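You operate a simulated robot arm through the tools that you are given. There is no shell and no other tool.

Carry out the task below with a simulated robot arm. There is one attempt and no reset: what you move stays moved.

JOB
Empty the white vial and the black vial into the green jug.
Fine: stand both vials upright in the orange tray. Set down upright: white vial, black vial.

The check looks at the end state, three seconds after you hand in, the way a careful person would. Anything else that was tipped, shoved, dropped, spilled or broken makes it a failure.

ROBOT AND FRAMES
A 7-joint arm with a two-finger parallel gripper, fixed in place. Base frame: the origin is on the floor under the middle of its stand, x ahead of it, y to its left, z up; the work surface is at about z = 780. Units: mm, rad, N and s.
With the tool pointing down near the work surface it reaches from about 220 to 680 mm from the base axis. Its first joint turns from -1.152 to 1.152 rad. Payload 2.4 kg.
The TCP is the grasp point between the finger pads, 30 mm short of the fingertips. In the tool frame z runs along the fingers and y along their closing line. Largest opening 94 mm; finger width 28, thickness 10; the body of the gripper, 50 by 96 mm, starts 55 mm behind the TCP.
Orientation is that of the tool frame in the base frame, as a unit quaternion [x, y, z, w]. With the fingers straight down and closing along the base's y, the tool's x points along the base's -x, its y along +y and its z along -z.

CONTROLS
- The arm moves only by the tool arm_command. Its argument "series" is a list of rows, each a list of 3 entries, a list of its own where there are three numbers: the gripper command, from -1 (shut) to 1 (fully open), values between in proportion, then the shift along the tool's x, y, z in units of 25 mm (1.0 is 25 mm), then the turn, a rotation vector about the tool's x, y, z in units of 4 degrees (1.0 is 4 degrees). In form: [[grip, [x, y, z], [rx, ry, rz]], ...]. A call has 1 to 20 rows; each row shifts and turns the commanded pose from where the row before left it, along the tool's axes as they then stand. A call with a number of a shift or a turn outside -1 to 1 is refused whole. Rows are played at 5 a second. More than 50 mm and 0.15 rad between two rows, or a gripper value outside its range, and nothing of the call is played. A pose out of reach is approached as far as the arm can. The call stops where the force on the tool passes 40 N (or 10 N more than at its start, if that is more) or the arm is blocked; 0.2 s more then pass. Each finger travels about 153 mm/s and halts on what it meets, pressing with about 22 N; the grip force reading is that of the motor and also rises with nothing between the fingers. The clock runs only during rows and for 0.2 s after the last one: add rows that do not move to give the fingers time. The reply holds the time, the measured pose of the TCP, the force on the tool along the base axes, the opening and the grip force, in the units named above and with some noise, with the torque about the TCP (base axes, N m) and any sound that the robot's microphone picked up.
- Cameras (640 x 400 px; columns grow to the right, rows downward): "scene" is fixed at [43.3, 484.8, 1459.5]; the picture's right is [-0.61, -0.79, 0.00], its down [-0.41, 0.31, -0.86] and it looks along [0.68, -0.52, -0.51] (base axes); focal length 310 px, centre (320, 200). "wrist" rides on the gripper at [76, 14, -103] in the tool frame; the picture's right is [-0.18, 0.98, 0.00], its down [-0.75, -0.14, -0.64] and it looks along [-0.63, -0.12, 0.77] (tool axes); focal length 243 px, centre (320, 200). There is no depth. A picture from a camera that has moved, and an enlarged one, comes with that camera's place and axes in the base frame and with its lens. The place of the scene camera against the robot may be out by one fixed shift of up to 18 mm in any direction.
- get_image(camera): a new picture of that camera. No time passes.
- enlarge(camera, box): a new picture of the part [left, top, right, bottom] of that camera's present view, enlarged. No time passes.
- job_done(): hands the job in; it is judged then, once.

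Nothing tells you positions but the pictures and the camera data. Unless the task says otherwise, let go and move clear before handing in.

The tools are called as a command line: name --argument value ..., lists and objects as JSON in quotes. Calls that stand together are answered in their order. arm_command: Moves the arm, as the interface text tells. Its arguments: {"type":"object","properties":{"series":{"type":"array","items":{"type":"array"}}},"required":["series"]} The other tools are called the same way: get_image (camera) takes a picture; enlarge (camera, box) takes an enlarged picture of a part of a camera's view; job_done () hands the job in.

At the start:

```text
time_s: 0.0
position: [356.9, 64.2, 1234.2]
tcp_rot: [0.001, 1.0, 0.0, 0.001]
force: [-1.3, -0.5, 0.2]
wrist_torque: [-0.02, 0.0, -0.01]
gripper_width: 93.9
gripper_force: 0.1
```

scene: 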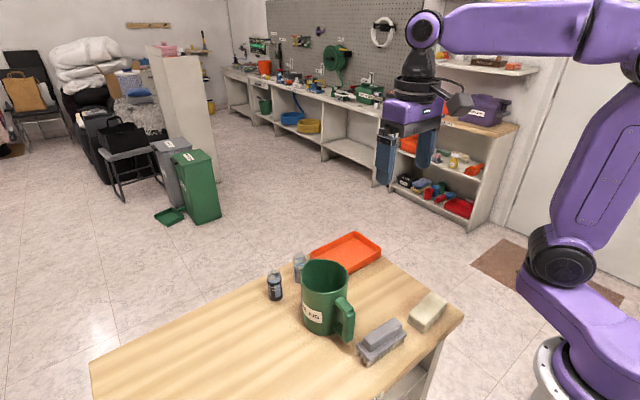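
wrist: 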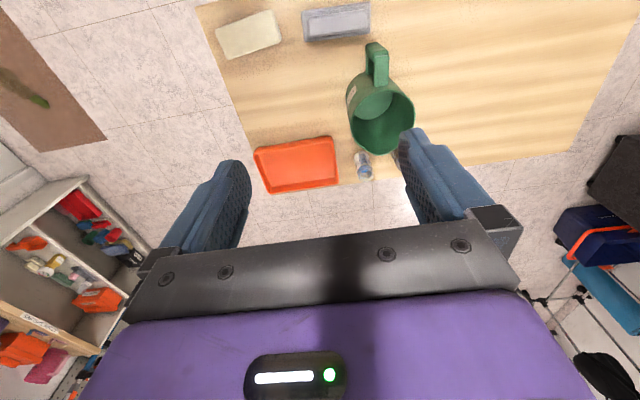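

I see a table with an orange tray, a green jug, two small vials near the jug, and a sponge and a brush. I'll take enlarged pictures first to locate them.

enlarge --camera "scene" --box '[240, 210, 480, 360]'

enlarge --camera "wrist" --box '[200, 0, 480, 210]'

```text
2.67 times, centred on (360, 285) of scene
camera zoom: at [43.3, 484.8, 1459.5], right [-0.61, -0.79, 0.0], down [-0.41, 0.31, -0.86], along [0.68, -0.52, -0.51], focal length 826 px, centre (213, -27)
```

zoom: 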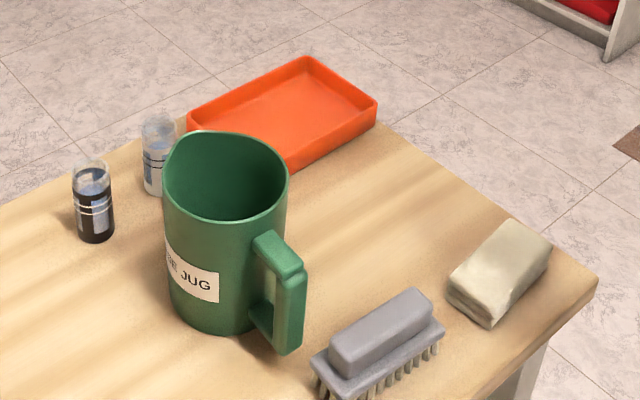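

```text
1.90 times, centred on (340, 105) of wrist
camera zoom: at [280.4, 78.8, 1337.9], right [0.18, 0.98, 0.0], down [0.75, -0.14, 0.64], along [0.63, -0.12, -0.77], focal length 462 px, centre (282, 381)
```

zoom: 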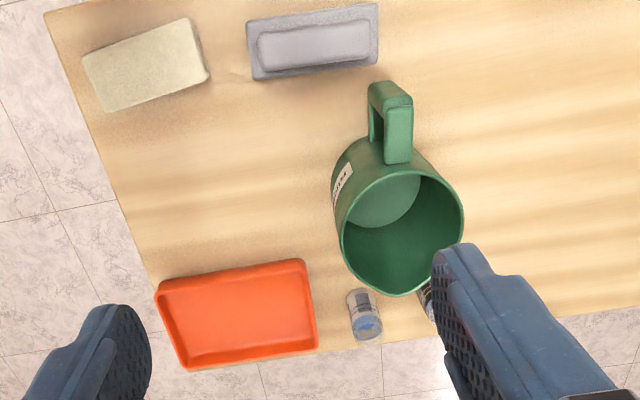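

I estimate the tray near (605, -42), the white vial near (610, 120), the black vial near (590, 210) and the jug near (500, 140). The black vial is partly hidden by a finger, so I'll move left while staying high and look again.

arm_command --series '[[1, [0, 1, 0], [0, 0, 0]], [1, [0, 1, 0], [0, 0, 0]], [1, [0, 1, 0], [0, 0, 0]], [1, [0, 1, 0], [0, 0, 0]], [1, [0, 0, 0], [0, 0, 0]]]'

get_image --camera "wrist"

enlarge --camera "wrist" --box '[160, 0, 480, 200]'

```text
time_s: 1.2
position: [359.1, 165.3, 1233.0]
tcp_rot: [0.0, 1.0, 0.0, -0.001]
force: [0.0, 0.5, -0.3]
wrist_torque: [-0.03, -0.02, -0.05]
gripper_width: 94.0
gripper_force: 0.0
```

```text
taken
camera wrist: at [282.2, 179.8, 1336.6], right [0.18, 0.98, 0.0], down [0.75, -0.14, 0.64], along [0.63, -0.12, -0.77], focal length 243 px, centre (320, 200)
```

wrist: 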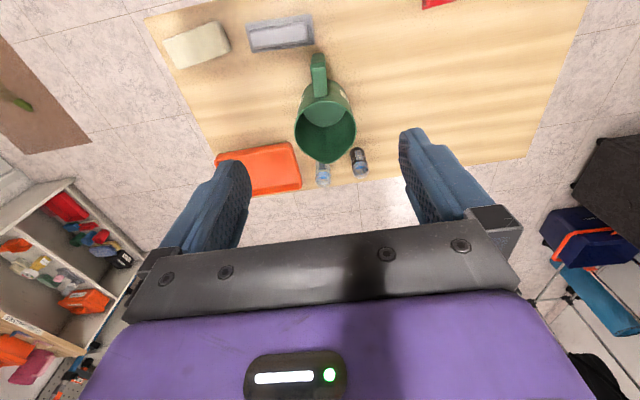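

```text
2.00 times, centred on (320, 100) of wrist
camera zoom: at [282.2, 179.8, 1336.6], right [0.18, 0.98, 0.0], down [0.75, -0.14, 0.64], along [0.63, -0.12, -0.77], focal length 485 px, centre (320, 400)
```

zoom: 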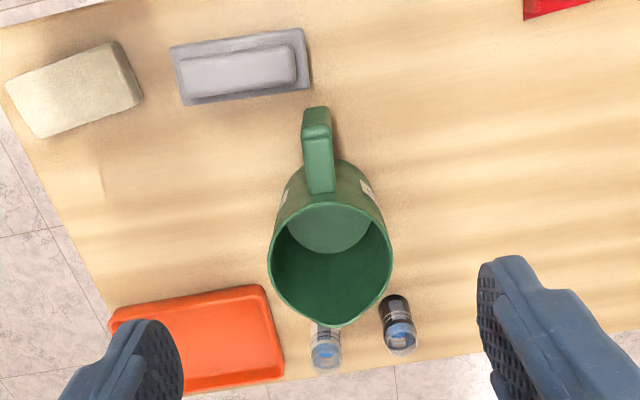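

The jug rim is around (462, 154, 940) and the vials are roughly 38 mm wide and 80 mm tall. I plan to grip each vial with the tool tilted and pointing sideways (+y), so I'm testing the needed roll and pitch up high, well clear of everything.

arm_command --series '[[1, [0, -1, 0], [0, 0, 1]], [1, [0, 0, 0], [0, 0, 1]], [1, [0, 0, 0], [0, 0, 1]], [1, [0, 0, 0], [0, 0, 1]], [1, [0, 0, 0], [0, 0, 1]], [1, [0, 0, 0], [0, 0, 1]], [1, [0, 0, 0], [0, 0, 1]], [1, [0, 0, 0], [0, 0, 1]], [1, [0, 0, 0], [0, 0, 1]], [1, [0, 0, 0], [0, 0, 1]], [1, [0, 0, 0], [0, 0, 1]], [1, [0, 0, 0], [0, 0, 1]], [1, [0, 0, 0], [0, 0, 1]], [1, [0, 0, 0], [0, 0, 1]], [1, [0, 0, 0], [0, 0, 1]], [1, [0, 0, 0], [0, 0, 1]], [1, [0, 0, 0], [0, 0, 1]], [1, [0, 0, 0], [0, 0, 1]], [1, [0, 0, 0], [0, 0, 1]], [1, [0, 0, 0], [0, 0, 1]]]'

```text
time_s: 5.4
position: [356.5, 138.6, 1234.9]
tcp_rot: [0.644, 0.765, 0.001, 0.001]
force: [0.7, -0.3, -0.3]
wrist_torque: [0.02, 0.0, 0.02]
gripper_width: 93.9
gripper_force: 0.0
```

The roll works. Next I'll finish the roll and pitch the tool toward +y while still high.

arm_command --series '[[1, [0, 0, 0], [0, 0, 1]], [1, [0, 0, 0], [0, 0, 1]], [1, [0, 0, 0], [0, 0, 0.5]], [1, [0, 1, 0], [0, 1, 0]], [1, [0, 1, 0], [0, 1, 0]], [1, [0, 1, 0], [0, 1, 0]], [1, [0, 1, 0], [0, 1, 0]], [1, [0, 1, 0], [0, 1, 0]], [1, [0, 1, 0], [0, 1, 0]], [1, [0, 0, 0], [0, 1, 0]], [1, [0, 0, 0], [0, 1, 0]], [1, [0, 0, 0], [0, 1, 0]], [1, [0, 0, 0], [0, 1, 0]], [1, [0, 0, 0], [0, 1, 0]], [1, [0, 0, 0], [0, 1, 0]], [1, [0, 0, 0], [0, 1, 0]], [1, [0, 0, 0], [0, 1, 0]], [1, [0, 0, 0], [0, 0, 0]]]'

get_image --camera "scene"

get_image --camera "wrist"

```text
time_s: 9.2
position: [506.2, 139.2, 1235.9]
tcp_rot: [0.625, 0.624, 0.333, -0.332]
force: [-0.7, 0.0, -0.5]
wrist_torque: [-0.01, 0.01, 0.0]
gripper_width: 94.1
gripper_force: 0.1
```

```text
taken
```

scene: 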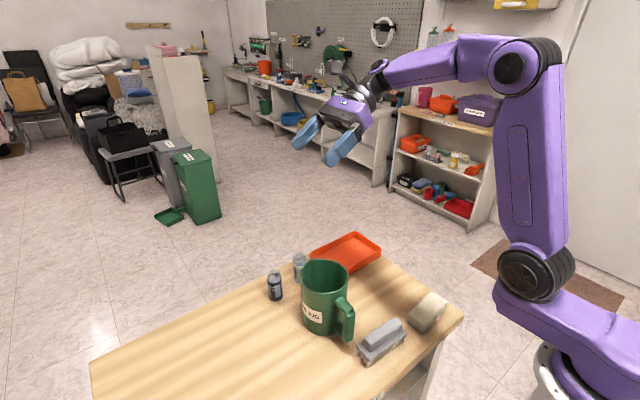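

```text
taken
camera wrist: at [520.1, 96.6, 1356.1], right [0.98, -0.1, -0.15], down [-0.14, -0.95, -0.27], along [-0.12, 0.28, -0.95], focal length 243 px, centre (320, 200)
```

wrist: 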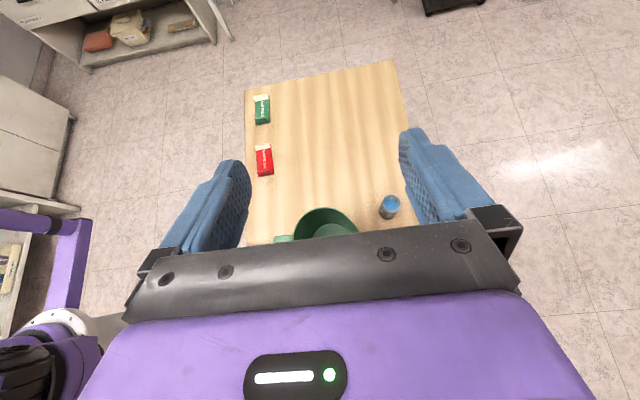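

The sideways pose is reachable. I'll move across above the vials for a closer, near-vertical look at both.

arm_command --series '[[1, [-0.927, 0.627, -0.18], [0, 0, 0]], [1, [-0.927, 0.627, -0.18], [0, 0, 0]], [1, [-0.927, 0.627, -0.18], [0, 0, 0]], [1, [-0.927, 0.627, -0.18], [0, 0, 0]], [1, [-0.927, 0.627, -0.18], [0, 0, 0]], [1, [-0.927, 0.627, -0.18], [0, 0, 0]], [1, [0, 0, 0], [0, 0, 0]]]'

get_image --camera "wrist"

enlarge --camera "wrist" --box '[240, 80, 440, 240]'

```text
time_s: 10.8
position: [599.1, 40.5, 1134.1]
tcp_rot: [0.624, 0.624, 0.332, -0.332]
force: [0.5, 0.0, 0.5]
wrist_torque: [0.01, -0.03, 0.02]
gripper_width: 94.2
gripper_force: 0.0
```

```text
taken
camera wrist: at [613.9, -1.6, 1255.3], right [0.98, -0.1, -0.15], down [-0.14, -0.95, -0.27], along [-0.12, 0.28, -0.95], focal length 243 px, centre (320, 200)
```

wrist: 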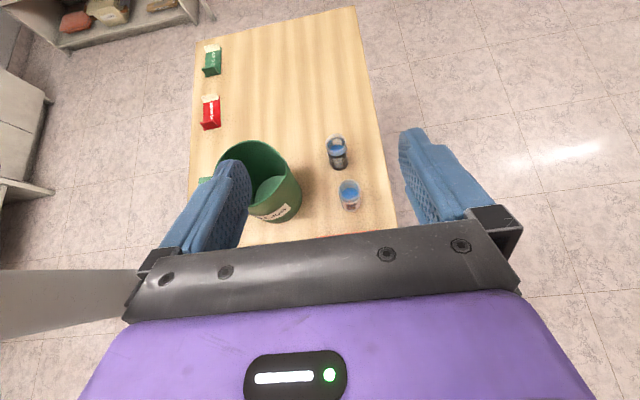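

```text
2.50 times, centred on (340, 160) of wrist
camera zoom: at [613.9, -1.6, 1255.3], right [0.98, -0.1, -0.15], down [-0.14, -0.95, -0.27], along [-0.12, 0.28, -0.95], focal length 606 px, centre (270, 300)
```

zoom: 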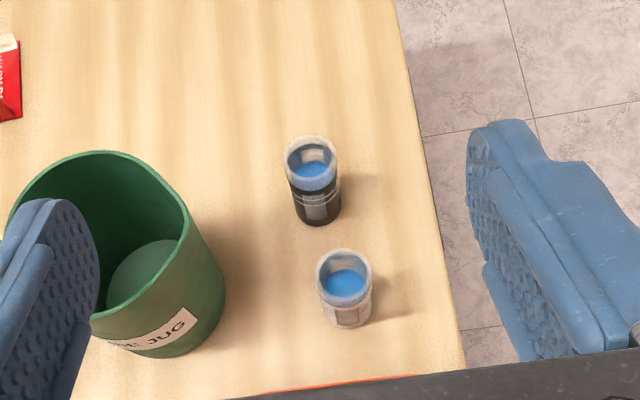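

Both vials are open and hold blue liquid: white at about (616, 125), black at about (604, 216), mouths near z = 857. I'm moving to just above the white vial to check alignment before lowering.

arm_command --series '[[1, [-0.61, 0.085, 0.919], [0, 0, 0]], [1, [-0.61, 0.085, 0.919], [0, 0, 0]], [1, [-0.61, 0.085, 0.919], [0, 0, 0]], [1, [-0.61, 0.085, 0.919], [0, 0, 0]], [1, [-0.61, 0.085, 0.919], [0, 0, 0]], [1, [-0.61, 0.085, 0.919], [0, 0, 0]], [1, [-0.61, 0.085, 0.919], [0, 0, 0]], [1, [-0.61, 0.085, 0.919], [0, 0, 0]], [1, [0, 0, 0], [0, 0, 0]]]'

get_image --camera "wrist"

enlarge --camera "scene" --box '[220, 160, 460, 310]'

```text
time_s: 12.8
position: [616.6, 122.6, 932.4]
tcp_rot: [0.624, 0.624, 0.332, -0.332]
force: [-0.2, 0.1, 0.3]
wrist_torque: [-0.01, -0.01, -0.01]
gripper_width: 94.0
gripper_force: 0.0
```

```text
taken
camera wrist: at [630.7, 80.2, 1052.9], right [0.98, -0.1, -0.15], down [-0.14, -0.95, -0.27], along [-0.12, 0.28, -0.95], focal length 243 px, centre (320, 200)
```

wrist: 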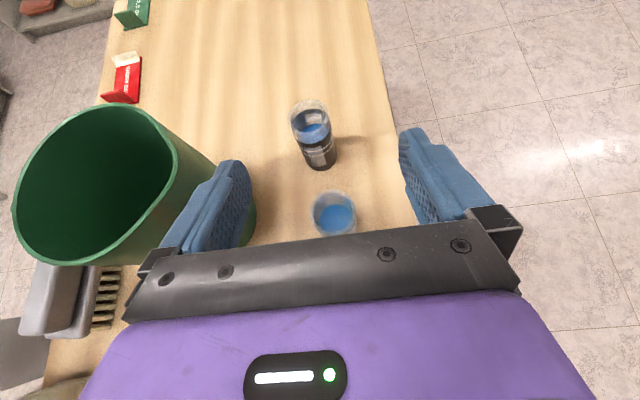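

```text
2.67 times, centred on (340, 235) of scene
camera zoom: at [43.3, 484.8, 1459.5], right [-0.61, -0.79, 0.0], down [-0.41, 0.31, -0.86], along [0.68, -0.52, -0.51], focal length 826 px, centre (267, 107)
```

zoom: 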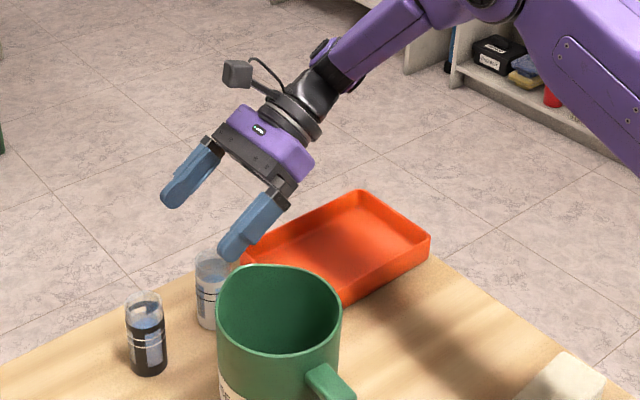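

The white vial sits centred between the fingers in x at about (617, 125.5). I'm descending vertically to grip height at about z = 822 with the fingers open.

arm_command --series '[[1, [-0.599, 0.005, 0.423], [0, 0, 0]], [1, [-0.599, 0.005, 0.423], [0, 0, 0]], [1, [-0.599, 0, 0.423], [0, 0, 0]], [1, [-0.599, 0, 0.423], [0, 0, 0]], [1, [-0.599, 0, 0.423], [0, 0, 0]], [1, [-0.599, 0, 0.423], [0, 0, 0]], [1, [0, 0, 0], [0, 0, 0]], [1, [0, 0, 0], [0, 0, 0]]]'

get_image --camera "wrist"

enlarge --camera "scene" --box '[220, 200, 460, 350]'

```text
time_s: 14.6
position: [620.5, 122.6, 820.5]
tcp_rot: [0.624, 0.625, 0.332, -0.332]
force: [-1.0, 1.3, 1.2]
wrist_torque: [0.04, 0.0, 0.0]
gripper_width: 93.9
gripper_force: 0.2
```

```text
taken
camera wrist: at [633.7, 82.2, 941.3], right [0.98, -0.1, -0.15], down [-0.14, -0.95, -0.27], along [-0.12, 0.28, -0.95], focal length 243 px, centre (320, 200)
```

wrist: 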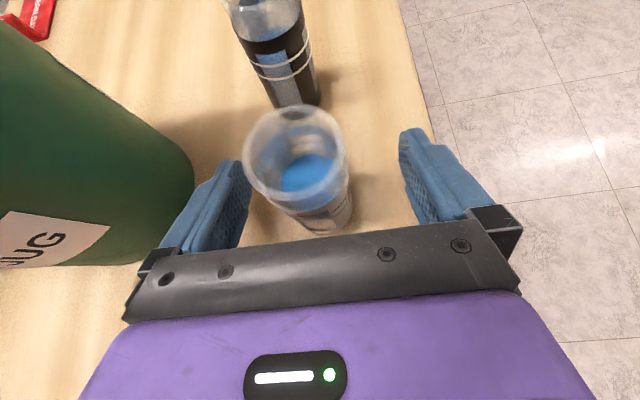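

```text
2.67 times, centred on (340, 275) of scene
camera zoom: at [43.3, 484.8, 1459.5], right [-0.61, -0.79, 0.0], down [-0.41, 0.31, -0.86], along [0.68, -0.52, -0.51], focal length 826 px, centre (267, 0)
```

zoom: 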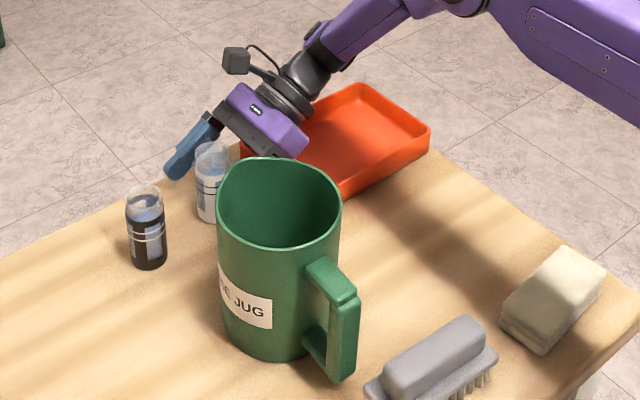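

The vial sits about 3 mm toward the base from the finger midline. I'll shift by that much and close on it.

arm_command --series '[[1, [0, -0.12, 0], [0, 0, 0]], [1, [0, 0, 0], [0, 0, 0]], [0.2, [0, 0, 0], [0, 0, 0]], [0, [0, 0, 0], [0, 0, 0]], [-0.15, [0, 0, 0], [0, 0, 0]], [-0.3, [0, 0, 0], [0, 0, 0]], [-1, [0, 0, 0], [0, 0, 0]], [-1, [0, 0, 0], [0, 0, 0]], [-1, [0, 0, 0], [0, 0, 0]]]'

get_image --camera "wrist"

enlarge --camera "scene" --box '[240, 210, 360, 310]'

```text
time_s: 16.6
position: [616.2, 123.6, 821.2]
tcp_rot: [0.624, 0.624, 0.332, -0.332]
force: [0.6, -0.2, 0.2]
wrist_torque: [0.0, 0.0, -0.01]
gripper_width: 41.2
gripper_force: 22.1
```

```text
taken
camera wrist: at [630.0, 82.3, 942.1], right [0.98, -0.1, -0.15], down [-0.14, -0.95, -0.27], along [-0.12, 0.28, -0.95], focal length 243 px, centre (320, 200)
```

wrist: 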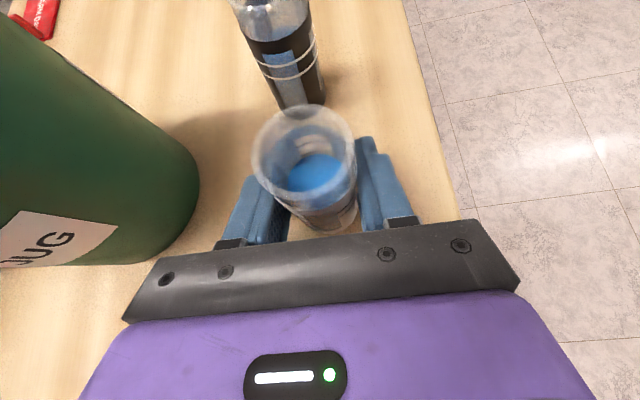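

```text
4.00 times, centred on (300, 260) of scene
camera zoom: at [43.3, 484.8, 1459.5], right [-0.61, -0.79, 0.0], down [-0.41, 0.31, -0.86], along [0.68, -0.52, -0.51], focal length 1239 px, centre (400, -40)
```

zoom: 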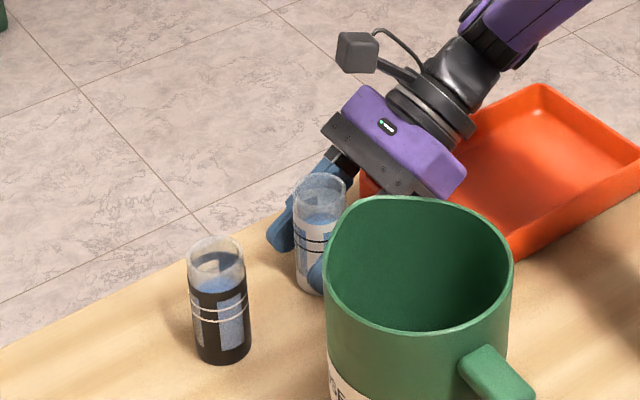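

The white vial is gripped (opening 41 mm, force 22 N). Now I'll lift it straight up smoothly and check that it stays held.

arm_command --series '[[-1, [0.1, 0, -0.067], [0, 0, 0]], [-1, [0.25, 0, -0.168], [0, 0, 0]], [-1, [0.45, 0, -0.303], [0, 0, 0]], [-1, [0.6, 0, -0.404], [0, 0, 0]], [-1, [0.7, 0, -0.471], [0, 0, 0]], [-1, [0.7, 0, -0.471], [0, 0, 0]], [-1, [0.7, 0, -0.471], [0, 0, 0]], [-1, [0.7, 0, -0.471], [0, 0, 0]], [-1, [0.7, 0, -0.471], [0, 0, 0]], [-1, [0.6, 0, -0.404], [0, 0, 0]], [-1, [0.45, 0, -0.303], [0, 0, 0]], [-1, [0.25, 0, -0.168], [0, 0, 0]], [-1, [0.1, 0, -0.067], [0, 0, 0]], [-1, [0, 0, 0], [0, 0, 0]]]'

get_image --camera "wrist"

enlarge --camera "scene" --box '[220, 130, 460, 340]'

```text
time_s: 19.6
position: [615.7, 126.1, 1009.1]
tcp_rot: [0.624, 0.624, 0.332, -0.332]
force: [0.0, 0.1, -0.4]
wrist_torque: [0.01, 0.0, 0.0]
gripper_width: 41.6
gripper_force: 22.2
```

```text
taken
camera wrist: at [629.4, 84.0, 1130.0], right [0.98, -0.1, -0.15], down [-0.14, -0.95, -0.27], along [-0.12, 0.28, -0.95], focal length 243 px, centre (320, 200)
```

wrist: 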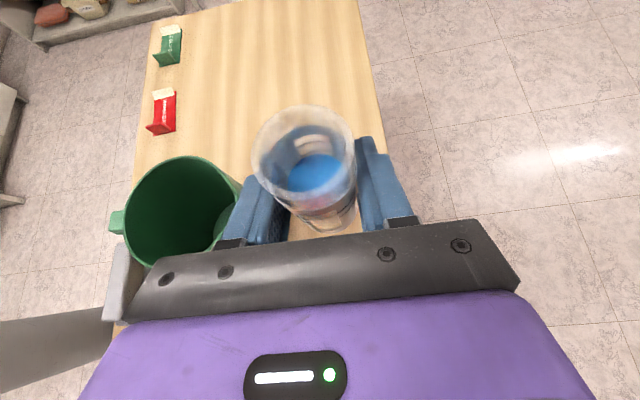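

```text
1.90 times, centred on (340, 235) of scene
camera zoom: at [43.4, 484.8, 1459.5], right [-0.61, -0.79, 0.0], down [-0.41, 0.31, -0.86], along [0.68, -0.52, -0.51], focal length 590 px, centre (282, 133)
```

zoom: 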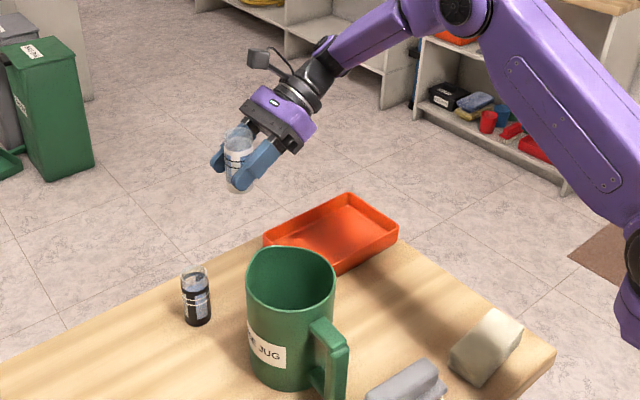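

The vial is held upright, and the jug rim centre comes out at about (471, 151, 939). I'm carrying the vial level to just over the jug.

arm_command --series '[[-1, [0.023, -0.145, 0.034], [0, 0, 0]], [-1, [0.046, -0.289, 0.068], [0, 0, 0]], [-1, [0.069, -0.434, 0.102], [0, 0, 0]], [-1, [0.092, -0.578, 0.136], [0, 0, 0]], [-1, [0.092, -0.578, 0.136], [0, 0, 0]], [-1, [0.092, -0.578, 0.136], [0, 0, 0]], [-1, [0.092, -0.578, 0.136], [0, 0, 0]], [-1, [0.092, -0.578, 0.136], [0, 0, 0]], [-1, [0.092, -0.578, 0.136], [0, 0, 0]], [-1, [0.069, -0.434, 0.102], [0, 0, 0]], [-1, [0.046, -0.289, 0.068], [0, 0, 0]], [-1, [0.023, -0.145, 0.034], [0, 0, 0]], [-1, [0, 0, 0], [0, 0, 0]]]'

get_image --camera "wrist"

enlarge --camera "scene" --box '[220, 130, 460, 340]'

```text
time_s: 22.4
position: [484.7, 162.7, 1012.9]
tcp_rot: [0.624, 0.624, 0.332, -0.332]
force: [0.0, 0.5, -0.6]
wrist_torque: [-0.01, 0.0, -0.04]
gripper_width: 41.6
gripper_force: 22.4
```

```text
taken
camera wrist: at [499.4, 120.2, 1132.6], right [0.98, -0.1, -0.15], down [-0.14, -0.95, -0.27], along [-0.12, 0.28, -0.95], focal length 243 px, centre (320, 200)
```

wrist: 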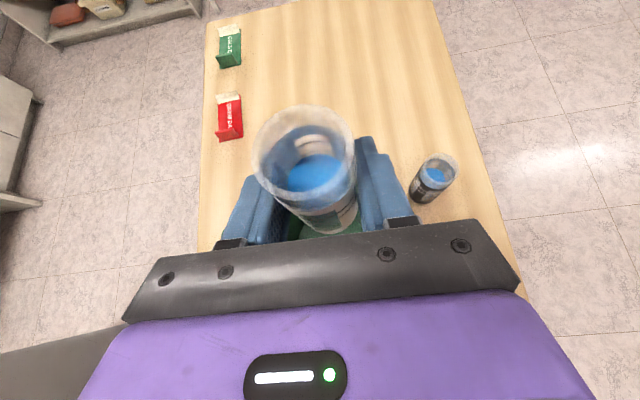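

```text
1.90 times, centred on (340, 235) of scene
camera zoom: at [43.4, 484.8, 1459.5], right [-0.61, -0.79, 0.0], down [-0.41, 0.31, -0.86], along [0.68, -0.52, -0.51], focal length 590 px, centre (282, 133)
```

zoom: 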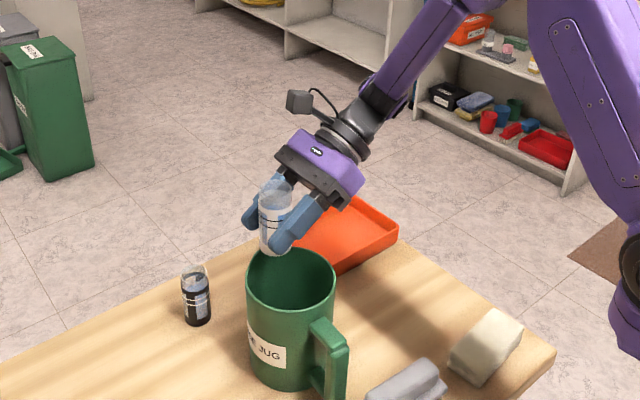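

The vial is over the jug mouth. I'll level the tool to horizontal, which tilts the vial about 34° with its lip still over the jug.

arm_command --series '[[-1, [0, 0, 0], [0, 0.5, 0]], [-1, [0, 0, 0], [0, 1, 0]], [-1, [0, 0, 0], [0, 1, 0]], [-1, [0, 0, 0], [0, 1, 0]], [-1, [0, 0, 0], [0, 1, 0]], [-1, [0, 0, 0], [0, 1, 0]], [-1, [0, 0, 0], [0, 1, 0]], [-1, [0, 0, 0], [0, 1, 0]], [-1, [0, 0, 0], [0, 0.8, 0]], [-1, [0, 0, 0], [0, 0, 0]]]'

enlarge --camera "scene" --box '[220, 130, 460, 340]'

get_image --camera "wrist"

```text
time_s: 24.6
position: [485.5, 163.3, 1011.1]
tcp_rot: [0.503, 0.503, 0.497, -0.497]
force: [-0.4, -0.1, -0.6]
wrist_torque: [-0.01, 0.03, 0.0]
gripper_width: 41.5
gripper_force: 22.2
```

```text
1.90 times, centred on (340, 235) of scene
camera zoom: at [43.4, 484.8, 1459.5], right [-0.61, -0.79, 0.0], down [-0.41, 0.31, -0.86], along [0.68, -0.52, -0.51], focal length 590 px, centre (282, 133)
```

zoom: 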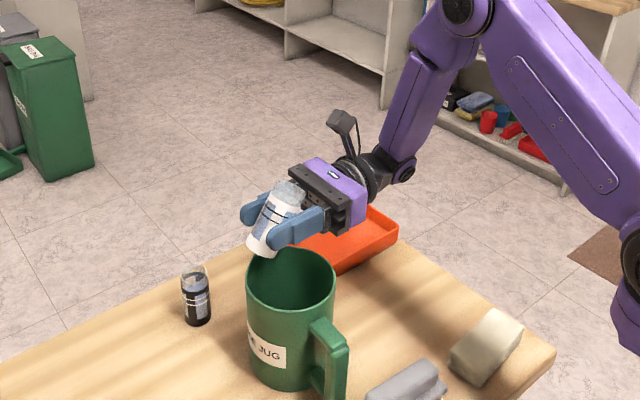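

```text
taken
camera wrist: at [499.6, 61.1, 1088.5], right [0.98, 0.0, -0.18], down [-0.14, -0.65, -0.75], along [-0.12, 0.76, -0.64], focal length 243 px, centre (320, 200)
```

wrist: 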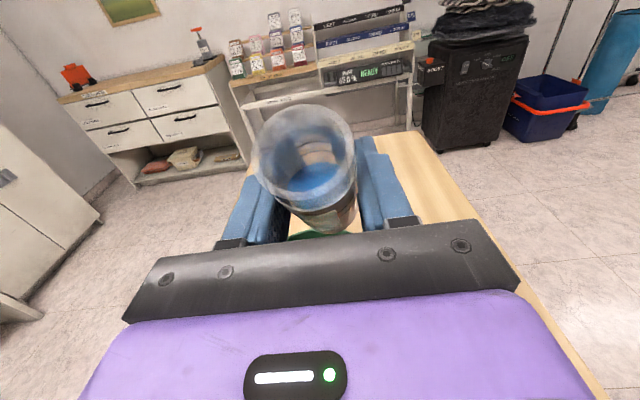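

Horizontal now, with nothing spilled. I'll start rolling toward the pour.

arm_command --series '[[-1, [0, 0, 0], [0, 0, -0.5]], [-1, [0, 0, 0], [0, 0, -1]], [-1, [0, 0, 0], [0, 0, -1]], [-1, [0, 0, 0], [0, 0, -1]], [-1, [0, 0, 0], [0, 0, -1]], [-1, [0, 0, 0], [0, 0, -1]], [-1, [0, 0, 0], [0, 0, -1]], [-1, [0, 0, 0], [0, 0, -1]], [-1, [0, 0, 0], [0, 0, -0.8]], [-1, [0, 0, 0], [0, 0, -0.7]], [-1, [0, 0, 0], [0, 0, -0.5]], [-1, [0, 0, 0], [0, 0, -0.5]]]'

enlarge --camera "scene" --box '[240, 150, 420, 300]'

get_image --camera "wrist"

```text
time_s: 27.2
position: [486.2, 162.1, 1011.1]
tcp_rot: [0.3, 0.646, 0.637, -0.295]
force: [-0.6, -0.4, -1.1]
wrist_torque: [-0.01, 0.03, 0.01]
gripper_width: 41.6
gripper_force: 22.2
```

```text
2.67 times, centred on (330, 225) of scene
camera zoom: at [43.4, 484.8, 1459.5], right [-0.61, -0.79, 0.0], down [-0.41, 0.31, -0.86], along [0.68, -0.52, -0.51], focal length 826 px, centre (293, 133)
```

zoom: 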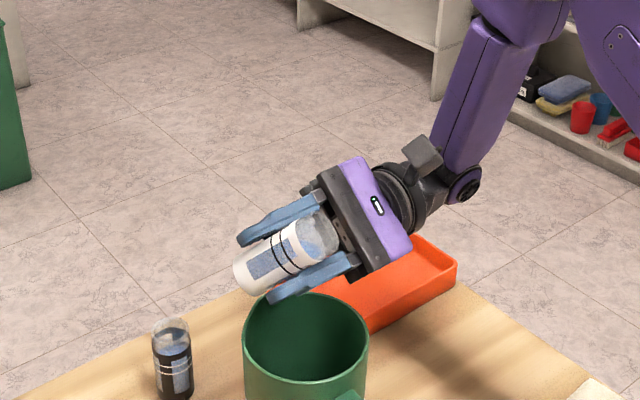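

```text
taken
camera wrist: at [447.2, 61.4, 1079.9], right [0.87, 0.01, 0.49], down [0.38, -0.65, -0.66], along [0.32, 0.76, -0.57], focal length 243 px, centre (320, 200)
```

wrist: 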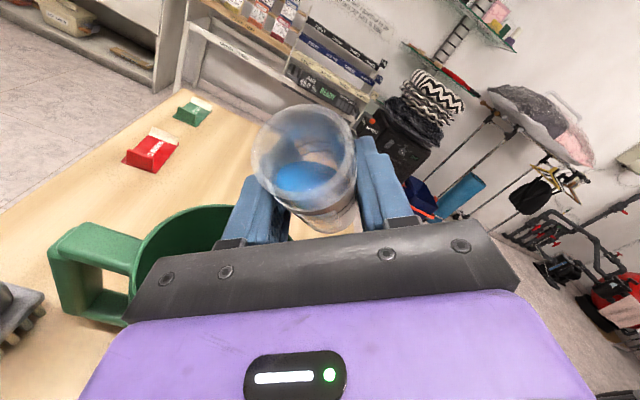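

The lip is above the jug opening. I'll keep rolling slowly.

arm_command --series '[[-1, [0, 0, 0], [0, 0, -0.5]], [-1, [0, 0, 0], [0, 0, -0.5]], [-1, [0, 0, 0], [0, 0, -0.5]], [-1, [0, 0, 0], [0, 0, -0.5]], [-1, [0, 0, 0], [0, 0, -0.5]], [-1, [0, 0, 0], [0, 0, -0.5]], [-1, [0, 0, 0], [0, 0, -0.5]], [-1, [0, 0, 0], [0, 0, -0.5]], [-1, [0, 0, 0], [0, 0, -0.5]], [-1, [0, 0, 0], [0, 0, -0.5]], [-1, [0, 0, 0], [0, 0, 0]]]'

enlarge --camera "scene" --box '[260, 180, 400, 300]'

get_image --camera "wrist"

```text
time_s: 29.6
position: [485.0, 162.8, 1011.2]
tcp_rot: [0.184, 0.688, 0.678, -0.18]
force: [-0.1, -0.1, -0.5]
wrist_torque: [0.0, -0.04, 0.0]
gripper_width: 41.5
gripper_force: 21.5
```

```text
3.33 times, centred on (330, 240) of scene
camera zoom: at [43.4, 484.8, 1459.5], right [-0.61, -0.79, 0.0], down [-0.41, 0.31, -0.86], along [0.68, -0.52, -0.51], focal length 1032 px, centre (287, 67)
```

zoom: 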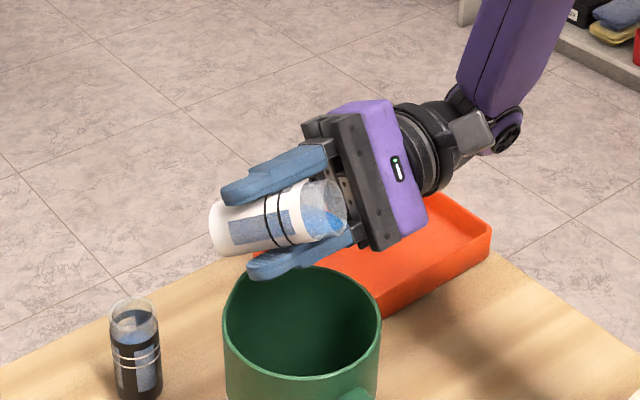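

```text
taken
camera wrist: at [426.0, 61.0, 1062.9], right [0.65, 0.01, 0.76], down [0.58, -0.65, -0.49], along [0.49, 0.76, -0.43], focal length 243 px, centre (320, 200)
```

wrist: 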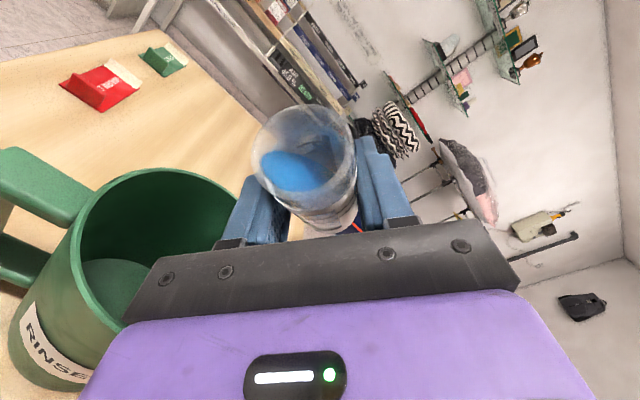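

The liquid is nearly at the lip. I'll shift about 10 mm toward the far side so the stream lands nearer the jug's centre, then continue the slow pour.

arm_command --series '[[-1, [-0.173, 0.1, 0.2], [0, 0, 0]], [-1, [-0.173, 0.1, 0.2], [0, 0, 0]], [-1, [0, 0, 0], [0, 0, -0.4]], [-1, [0, 0, 0], [0, 0, -0.4]], [-1, [0, 0, 0], [0, 0, -0.4]], [-1, [0, 0, 0], [0, 0, -0.4]], [-1, [0, 0, 0], [0, 0, -0.4]]]'

enlarge --camera "scene" --box '[260, 180, 400, 300]'

```text
time_s: 31.2
position: [496.2, 172.2, 1010.1]
tcp_rot: [0.136, 0.699, 0.689, -0.133]
force: [0.2, 0.1, -0.9]
wrist_torque: [0.03, -0.03, 0.02]
gripper_width: 41.5
gripper_force: 22.2
```

```text
3.33 times, centred on (330, 240) of scene
camera zoom: at [43.4, 484.8, 1459.5], right [-0.61, -0.79, 0.0], down [-0.41, 0.31, -0.86], along [0.68, -0.52, -0.51], focal length 1032 px, centre (287, 67)
```

zoom: 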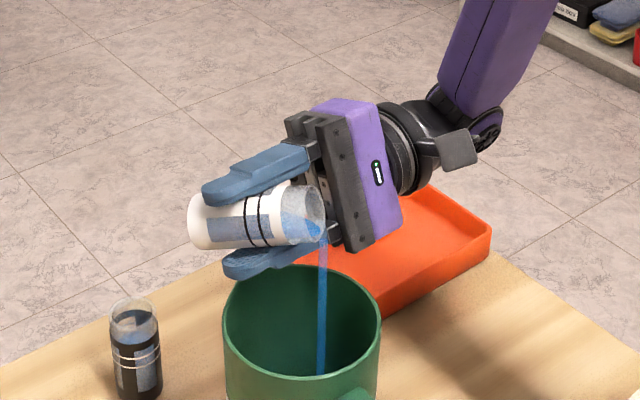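

The liquid is pouring straight down into the jug, well inside the rim. Continuing the slow roll.

arm_command --series '[[-1, [0, 0, 0], [0, 0, 0]], [-1, [0, 0, 0], [0, 0, 0]], [-1, [0, 0, 0], [0, 0, -0.3]], [-1, [0, 0, 0], [0, 0, -0.3]], [-1, [0, 0, 0], [0, 0, -0.3]], [-1, [0, 0, 0], [0, 0, -0.3]], [-1, [0, 0, 0], [0, 0, -0.3]], [-1, [0, 0, 0], [0, 0, -0.4]], [-1, [0, 0, 0], [0, 0, -0.4]], [-1, [0, 0, 0], [0, 0, -0.4]], [-1, [0, 0, 0], [0, 0, -0.4]], [-1, [0, 0, 0], [0, 0, -0.4]]]'

enlarge --camera "scene" --box '[260, 180, 400, 300]'

get_image --camera "wrist"

```text
time_s: 33.8
position: [495.3, 170.8, 1010.2]
tcp_rot: [0.048, 0.711, 0.7, -0.049]
force: [0.6, -0.2, -0.6]
wrist_torque: [0.01, -0.03, -0.01]
gripper_width: 41.3
gripper_force: 21.8
```

```text
3.33 times, centred on (330, 240) of scene
camera zoom: at [43.4, 484.8, 1459.5], right [-0.61, -0.79, 0.0], down [-0.41, 0.31, -0.86], along [0.68, -0.52, -0.51], focal length 1032 px, centre (287, 67)
```

zoom: 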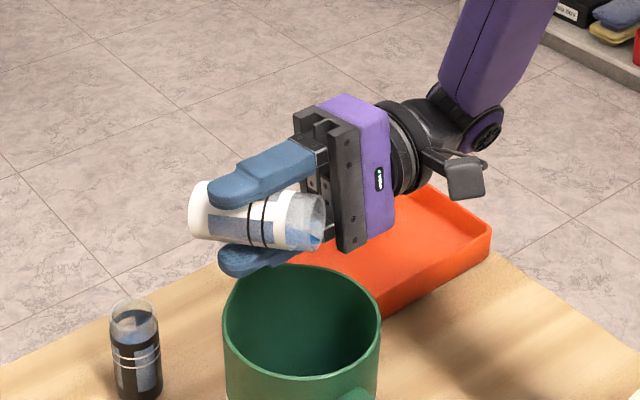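

```text
taken
camera wrist: at [422.2, 70.1, 1037.2], right [0.32, 0.01, 0.95], down [0.73, -0.65, -0.24], along [0.61, 0.76, -0.22], focal length 243 px, centre (320, 200)
```

wrist: 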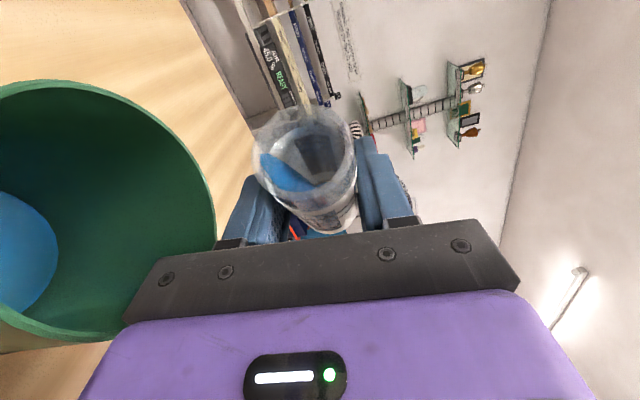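

Blue liquid is in the jug and the pour is about two thirds through. I'll keep rolling further.

arm_command --series '[[-1, [0, 0, 0], [0, 0, -0.4]], [-1, [0, 0, 0], [0, 0, -0.4]], [-1, [0, 0, 0], [0, 0, -0.4]], [-1, [0, 0, 0], [0, 0, -0.4]], [-1, [0, 0, 0], [0, 0, -0.4]], [-1, [0, 0, 0], [0, 0, -0.4]], [-1, [0, 0, 0], [0, 0, -0.4]], [-1, [0, 0, 0], [0, 0, -0.4]], [-1, [0, 0, 0], [0, 0, -0.5]], [-1, [0, 0, 0], [0, 0, -0.5]], [-1, [0, 0, 0], [0, 0, -0.5]], [-1, [0, 0, 0], [0, 0, -0.5]], [-1, [0, 0, 0], [0, 0, -0.5]], [-1, [0, 0, 0], [0, 0, -0.5]], [-1, [0, 0, 0], [0, 0, -0.5]], [-1, [0, 0, 0], [0, 0, -0.5]]]'

enlarge --camera "scene" --box '[260, 180, 400, 300]'

get_image --camera "wrist"

```text
time_s: 37.2
position: [495.6, 172.8, 1011.7]
tcp_rot: [-0.128, 0.7, 0.691, 0.126]
force: [0.3, 1.1, -0.5]
wrist_torque: [-0.01, 0.01, -0.01]
gripper_width: 41.2
gripper_force: 22.2
```

```text
3.33 times, centred on (330, 240) of scene
camera zoom: at [43.4, 484.8, 1459.5], right [-0.61, -0.79, 0.0], down [-0.41, 0.31, -0.86], along [0.68, -0.52, -0.51], focal length 1032 px, centre (287, 67)
```

zoom: 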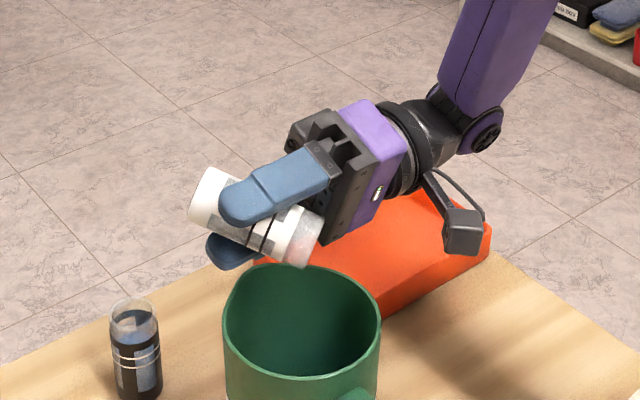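

```text
taken
camera wrist: at [418.6, 70.8, 998.8], right [-0.18, 0.01, 0.98], down [0.75, -0.64, 0.15], along [0.63, 0.77, 0.1], focal length 243 px, centre (320, 200)
```

wrist: 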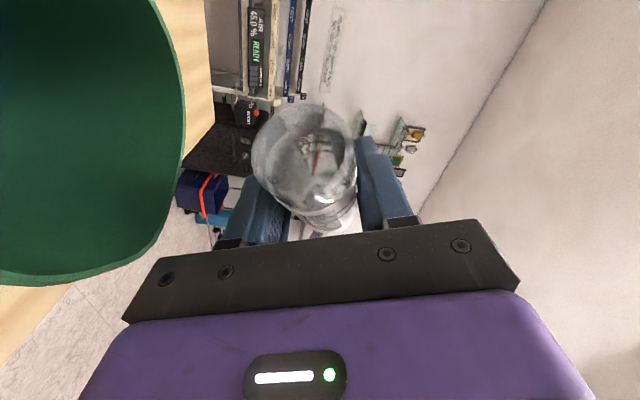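

The vial looks empty already. I'll tilt a little further and hold so the last drops drain.

arm_command --series '[[-1, [0, 0, 0], [0, 0, -0.8]], [-1, [0, 0, 0], [0, 0, -0.8]], [-1, [0, 0, 0], [0, 0, -0.8]], [-1, [0, 0, 0], [0, 0, -0.8]], [-1, [0, 0, 0], [0, 0, -0.8]], [-1, [0, 0, 0], [0, 0, -0.8]], [-1, [0, 0, 0], [0, 0, -0.8]], [-1, [0, 0, 0], [0, 0, -0.8]], [-1, [0, 0, 0], [0, 0, 0]], [-1, [0, 0, 0], [0, 0, 0]], [-1, [0, 0, 0], [0, 0, 0]], [-1, [0, 0, 0], [0, 0, 0]], [-1, [0, 0, 0], [0, 0, 0]], [-1, [0, 0, 0], [0, 0, 0]], [-1, [0, 0, 0], [0, 0, 0]]]'

enlarge --camera "scene" --box '[260, 180, 400, 300]'

get_image --camera "wrist"

```text
time_s: 40.4
position: [495.3, 172.1, 1009.8]
tcp_rot: [-0.281, 0.655, 0.645, 0.277]
force: [0.8, 0.6, -0.7]
wrist_torque: [0.01, 0.02, 0.0]
gripper_width: 41.6
gripper_force: 22.0
```

```text
3.33 times, centred on (330, 240) of scene
camera zoom: at [43.4, 484.8, 1459.5], right [-0.61, -0.79, 0.0], down [-0.41, 0.31, -0.86], along [0.68, -0.52, -0.51], focal length 1032 px, centre (287, 67)
```

zoom: 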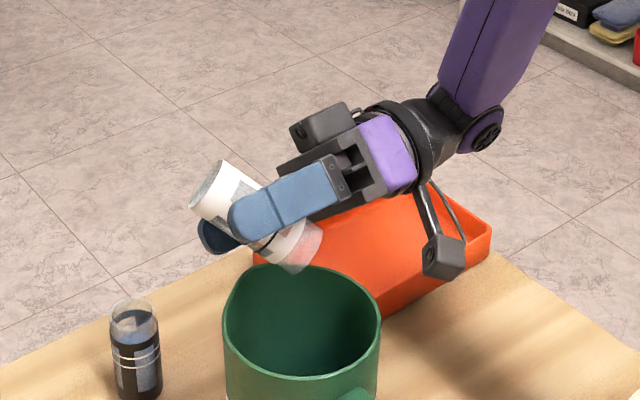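

```text
taken
camera wrist: at [432.4, 69.7, 967.6], right [-0.58, 0.01, 0.81], down [0.62, -0.64, 0.46], along [0.52, 0.77, 0.36], focal length 243 px, centre (320, 200)
```

wrist: 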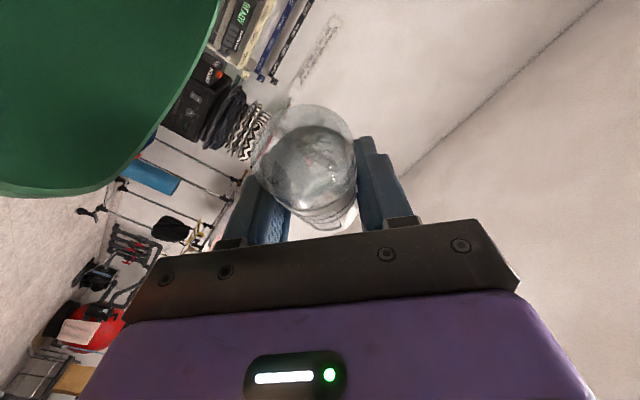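

Empty and not slipped. Now I'll roll back upright over the jug.

arm_command --series '[[-1, [0, 0, 0], [0, 0, 0.6]], [-1, [0, 0, 0], [0, 0, 1]], [-1, [0, 0, 0], [0, 0, 1]], [-1, [0, 0, 0], [0, 0, 1]], [-1, [0, 0, 0], [0, 0, 1]], [-1, [0, 0, 0], [0, 0, 1]], [-1, [0, 0, 0], [0, 0, 1]], [-1, [0, 0, 0], [0, 0, 1]], [-1, [0, 0, 0], [0, 0, 1]], [-1, [0, 0, 0], [0, 0, 1]], [-1, [0, 0, 0], [0, 0, 1]], [-1, [0, 0, 0], [0, 0, 1]], [-1, [0, 0, 0], [0, 0, 1]], [-1, [0, 0, 0], [0, 0, 1]], [-1, [0, 0, 0], [0, 0, 1]], [-1, [0, 0, 0], [0, 0, 1]], [-1, [0, 0, 0], [0, 0, 1]], [-1, [0, 0, 0], [0, 0, 1]], [-1, [0, 0, 0], [0, 0, 1]], [-1, [0, 0, 0], [0, 0, 1]]]'

arm_command --series '[[-1, [0, 0, 0], [0, 0, 1]], [-1, [0, 0, 0], [0, 0, 1]], [-1, [0, 0, 0], [0, 0, 1]], [-1, [0, 0, 0], [0, 0, 1]], [-1, [0, 0, 0], [0, 0, 1]], [-1, [0, 0, 0], [0, 0, 1]], [-1, [0, 0, 0], [0, 0, 1]], [-1, [0, 0, 0], [0, 0, 1]], [-1, [0, 0, 0], [0, 0, 1]], [-1, [0, 0, 0], [0, 0, 1]], [-1, [0, 0, 0], [0, 0, 1]], [-1, [0, 0, 0], [0, 0, 1]], [-1, [0, 0, 0], [0, 0, 1]], [-1, [0, 0, 0], [0, 0, 1]], [-1, [0, 0, 0], [0, 0, 0.5]], [-1, [0, 0, 0], [0, 0, 0]]]'

arm_command --series '[[-1, [0, 0, 0], [0, -0.5, 0]], [-1, [0, 0, 0], [0, -1, 0]], [-1, [0, 0, 0], [0, -1, 0]], [-1, [0, 0, 0], [0, -1, 0]], [-1, [0, 0, 0], [0, -1, 0]], [-1, [0, 0, 0], [0, -1, 0]], [-1, [0, 0, 0], [0, -1, 0]], [-1, [0, 0, 0], [0, -1, 0]], [-1, [0, 0, 0], [0, -0.8, 0]], [-1, [0, 0, 0], [0, 0, 0]]]'

get_image --camera "wrist"

enlarge --camera "scene" --box '[220, 150, 460, 330]'

```text
time_s: 44.6
position: [494.5, 173.2, 1009.5]
tcp_rot: [0.197, 0.684, 0.675, -0.194]
force: [0.6, 1.4, -0.5]
wrist_torque: [0.03, 0.02, -0.04]
gripper_width: 41.3
gripper_force: 22.2
```

```text
time_s: 48.0
position: [494.9, 172.5, 1010.6]
tcp_rot: [0.504, 0.503, 0.496, -0.497]
force: [-1.0, -1.4, 0.2]
wrist_torque: [-0.01, 0.02, 0.04]
gripper_width: 41.1
gripper_force: 22.4
```

```text
time_s: 50.2
position: [495.3, 172.9, 1010.6]
tcp_rot: [0.625, 0.625, 0.332, -0.331]
force: [-0.7, 0.3, -0.7]
wrist_torque: [0.02, 0.01, -0.02]
gripper_width: 41.3
gripper_force: 22.3
```

```text
taken
camera wrist: at [509.5, 130.9, 1131.5], right [0.98, -0.1, -0.15], down [-0.14, -0.95, -0.26], along [-0.12, 0.28, -0.95], focal length 243 px, centre (320, 200)
```

wrist: 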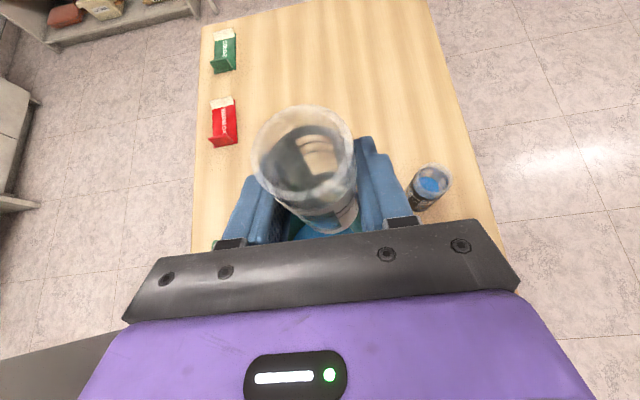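

```text
2.22 times, centred on (340, 240) of scene
camera zoom: at [43.4, 484.8, 1459.5], right [-0.61, -0.79, 0.0], down [-0.41, 0.31, -0.86], along [0.68, -0.52, -0.51], focal length 688 px, centre (276, 111)
```

zoom: 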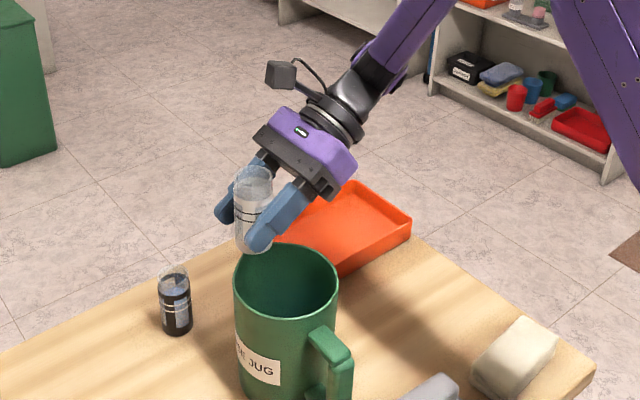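

The white vial is empty and upright. I'm moving it over the orange tray and looking before lowering it.

arm_command --series '[[-1, [-0.145, 0.12, -0.215], [0, 0, 0]], [-1, [-0.289, 0.24, -0.43], [0, 0, 0]], [-1, [-0.434, 0.36, -0.644], [0, 0, 0]], [-1, [-0.578, 0.48, -0.859], [0, 0, 0]], [-1, [-0.578, 0.48, -0.859], [0, 0, 0]], [-1, [-0.578, 0.48, -0.859], [0, 0, 0]], [-1, [-0.578, 0.48, -0.859], [0, 0, 0]], [-1, [-0.578, 0.48, -0.859], [0, 0, 0]], [-1, [-0.578, 0.48, -0.859], [0, 0, 0]], [-1, [-0.434, 0.36, -0.644], [0, 0, 0]], [-1, [-0.289, 0.24, -0.43], [0, 0, 0]], [-1, [-0.145, 0.12, -0.215], [0, 0, 0]], [-1, [0, 0, 0], [0, 0, 0]]]'

get_image --camera "wrist"

enlarge --camera "scene" --box '[240, 150, 440, 300]'

```text
time_s: 53.0
position: [602.6, -60.6, 1011.5]
tcp_rot: [0.625, 0.624, 0.331, -0.332]
force: [-0.2, -0.8, -0.7]
wrist_torque: [-0.01, -0.01, -0.01]
gripper_width: 41.0
gripper_force: 21.9
```

```text
taken
camera wrist: at [617.3, -103.2, 1132.4], right [0.98, -0.1, -0.15], down [-0.14, -0.95, -0.27], along [-0.12, 0.28, -0.95], focal length 243 px, centre (320, 200)
```

wrist: 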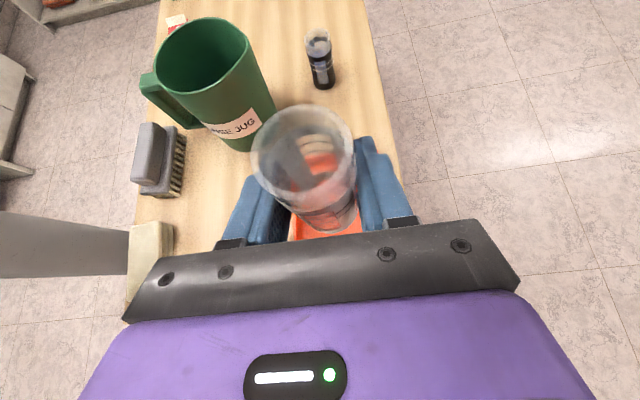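

```text
2.67 times, centred on (340, 225) of scene
camera zoom: at [43.4, 484.8, 1459.5], right [-0.61, -0.79, 0.0], down [-0.41, 0.31, -0.86], along [0.68, -0.52, -0.51], focal length 826 px, centre (267, 133)
```

zoom: 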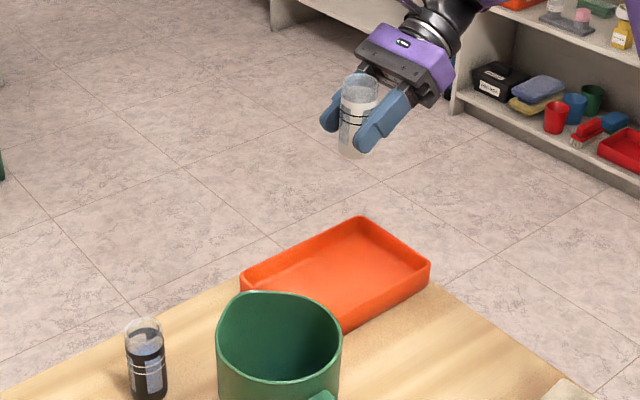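

The tray spans roughly x 535–672 and y -138 to 56. I'll place the white vial toward its left end at (604, -5), lowering to just above the tray floor first.

arm_command --series '[[-1, [0.3125, 0.02, 0.464], [0, 0, 0]], [-1, [0.3125, 0.02, 0.464], [0, 0, 0]], [-1, [0.3125, 0.02, 0.464], [0, 0, 0]], [-1, [0.3125, 0.02, 0.464], [0, 0, 0]], [-1, [-0.705, 0, 0.474], [0, 0, 0]], [-1, [-0.705, 0, 0.474], [0, 0, 0]], [-1, [-0.705, 0, 0.474], [0, 0, 0]], [-1, [-0.705, 0, 0.474], [0, 0, 0]], [-1, [-0.705, 0, 0.474], [0, 0, 0]], [-1, [-0.705, 0, 0.474], [0, 0, 0]], [-1, [0, 0, 0], [0, 0, 0]]]'

get_image --camera "wrist"

enlarge --camera "scene" --box '[240, 170, 440, 320]'

```text
time_s: 55.4
position: [604.5, -4.1, 882.3]
tcp_rot: [0.624, 0.625, 0.332, -0.332]
force: [0.0, -0.4, -1.0]
wrist_torque: [0.03, 0.03, -0.01]
gripper_width: 41.0
gripper_force: 22.2
```

```text
taken
camera wrist: at [618.5, -46.5, 1003.5], right [0.98, -0.1, -0.15], down [-0.14, -0.95, -0.27], along [-0.12, 0.28, -0.95], focal length 243 px, centre (320, 200)
```

wrist: 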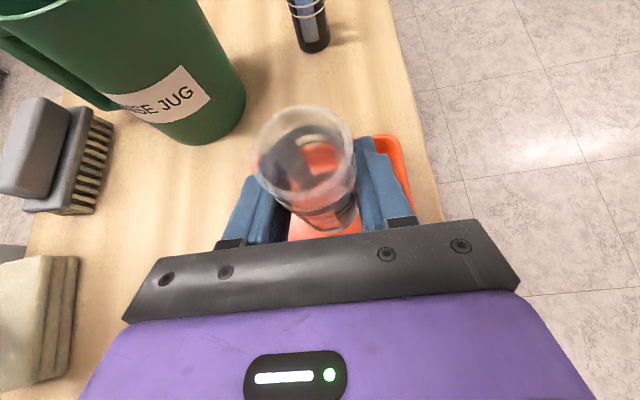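

```text
2.67 times, centred on (340, 245) of scene
camera zoom: at [43.4, 484.8, 1459.5], right [-0.61, -0.79, 0.0], down [-0.41, 0.31, -0.86], along [0.68, -0.52, -0.51], focal length 826 px, centre (267, 80)
```

zoom: 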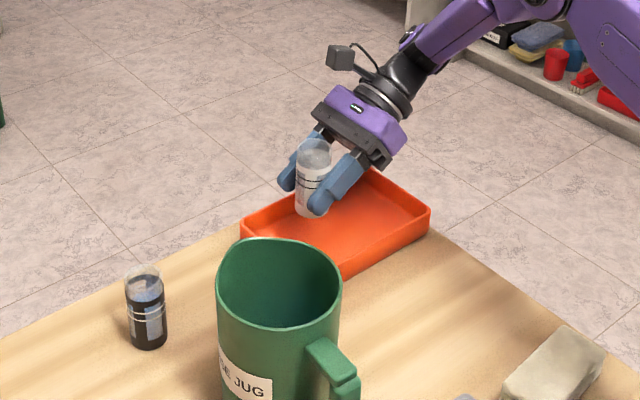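

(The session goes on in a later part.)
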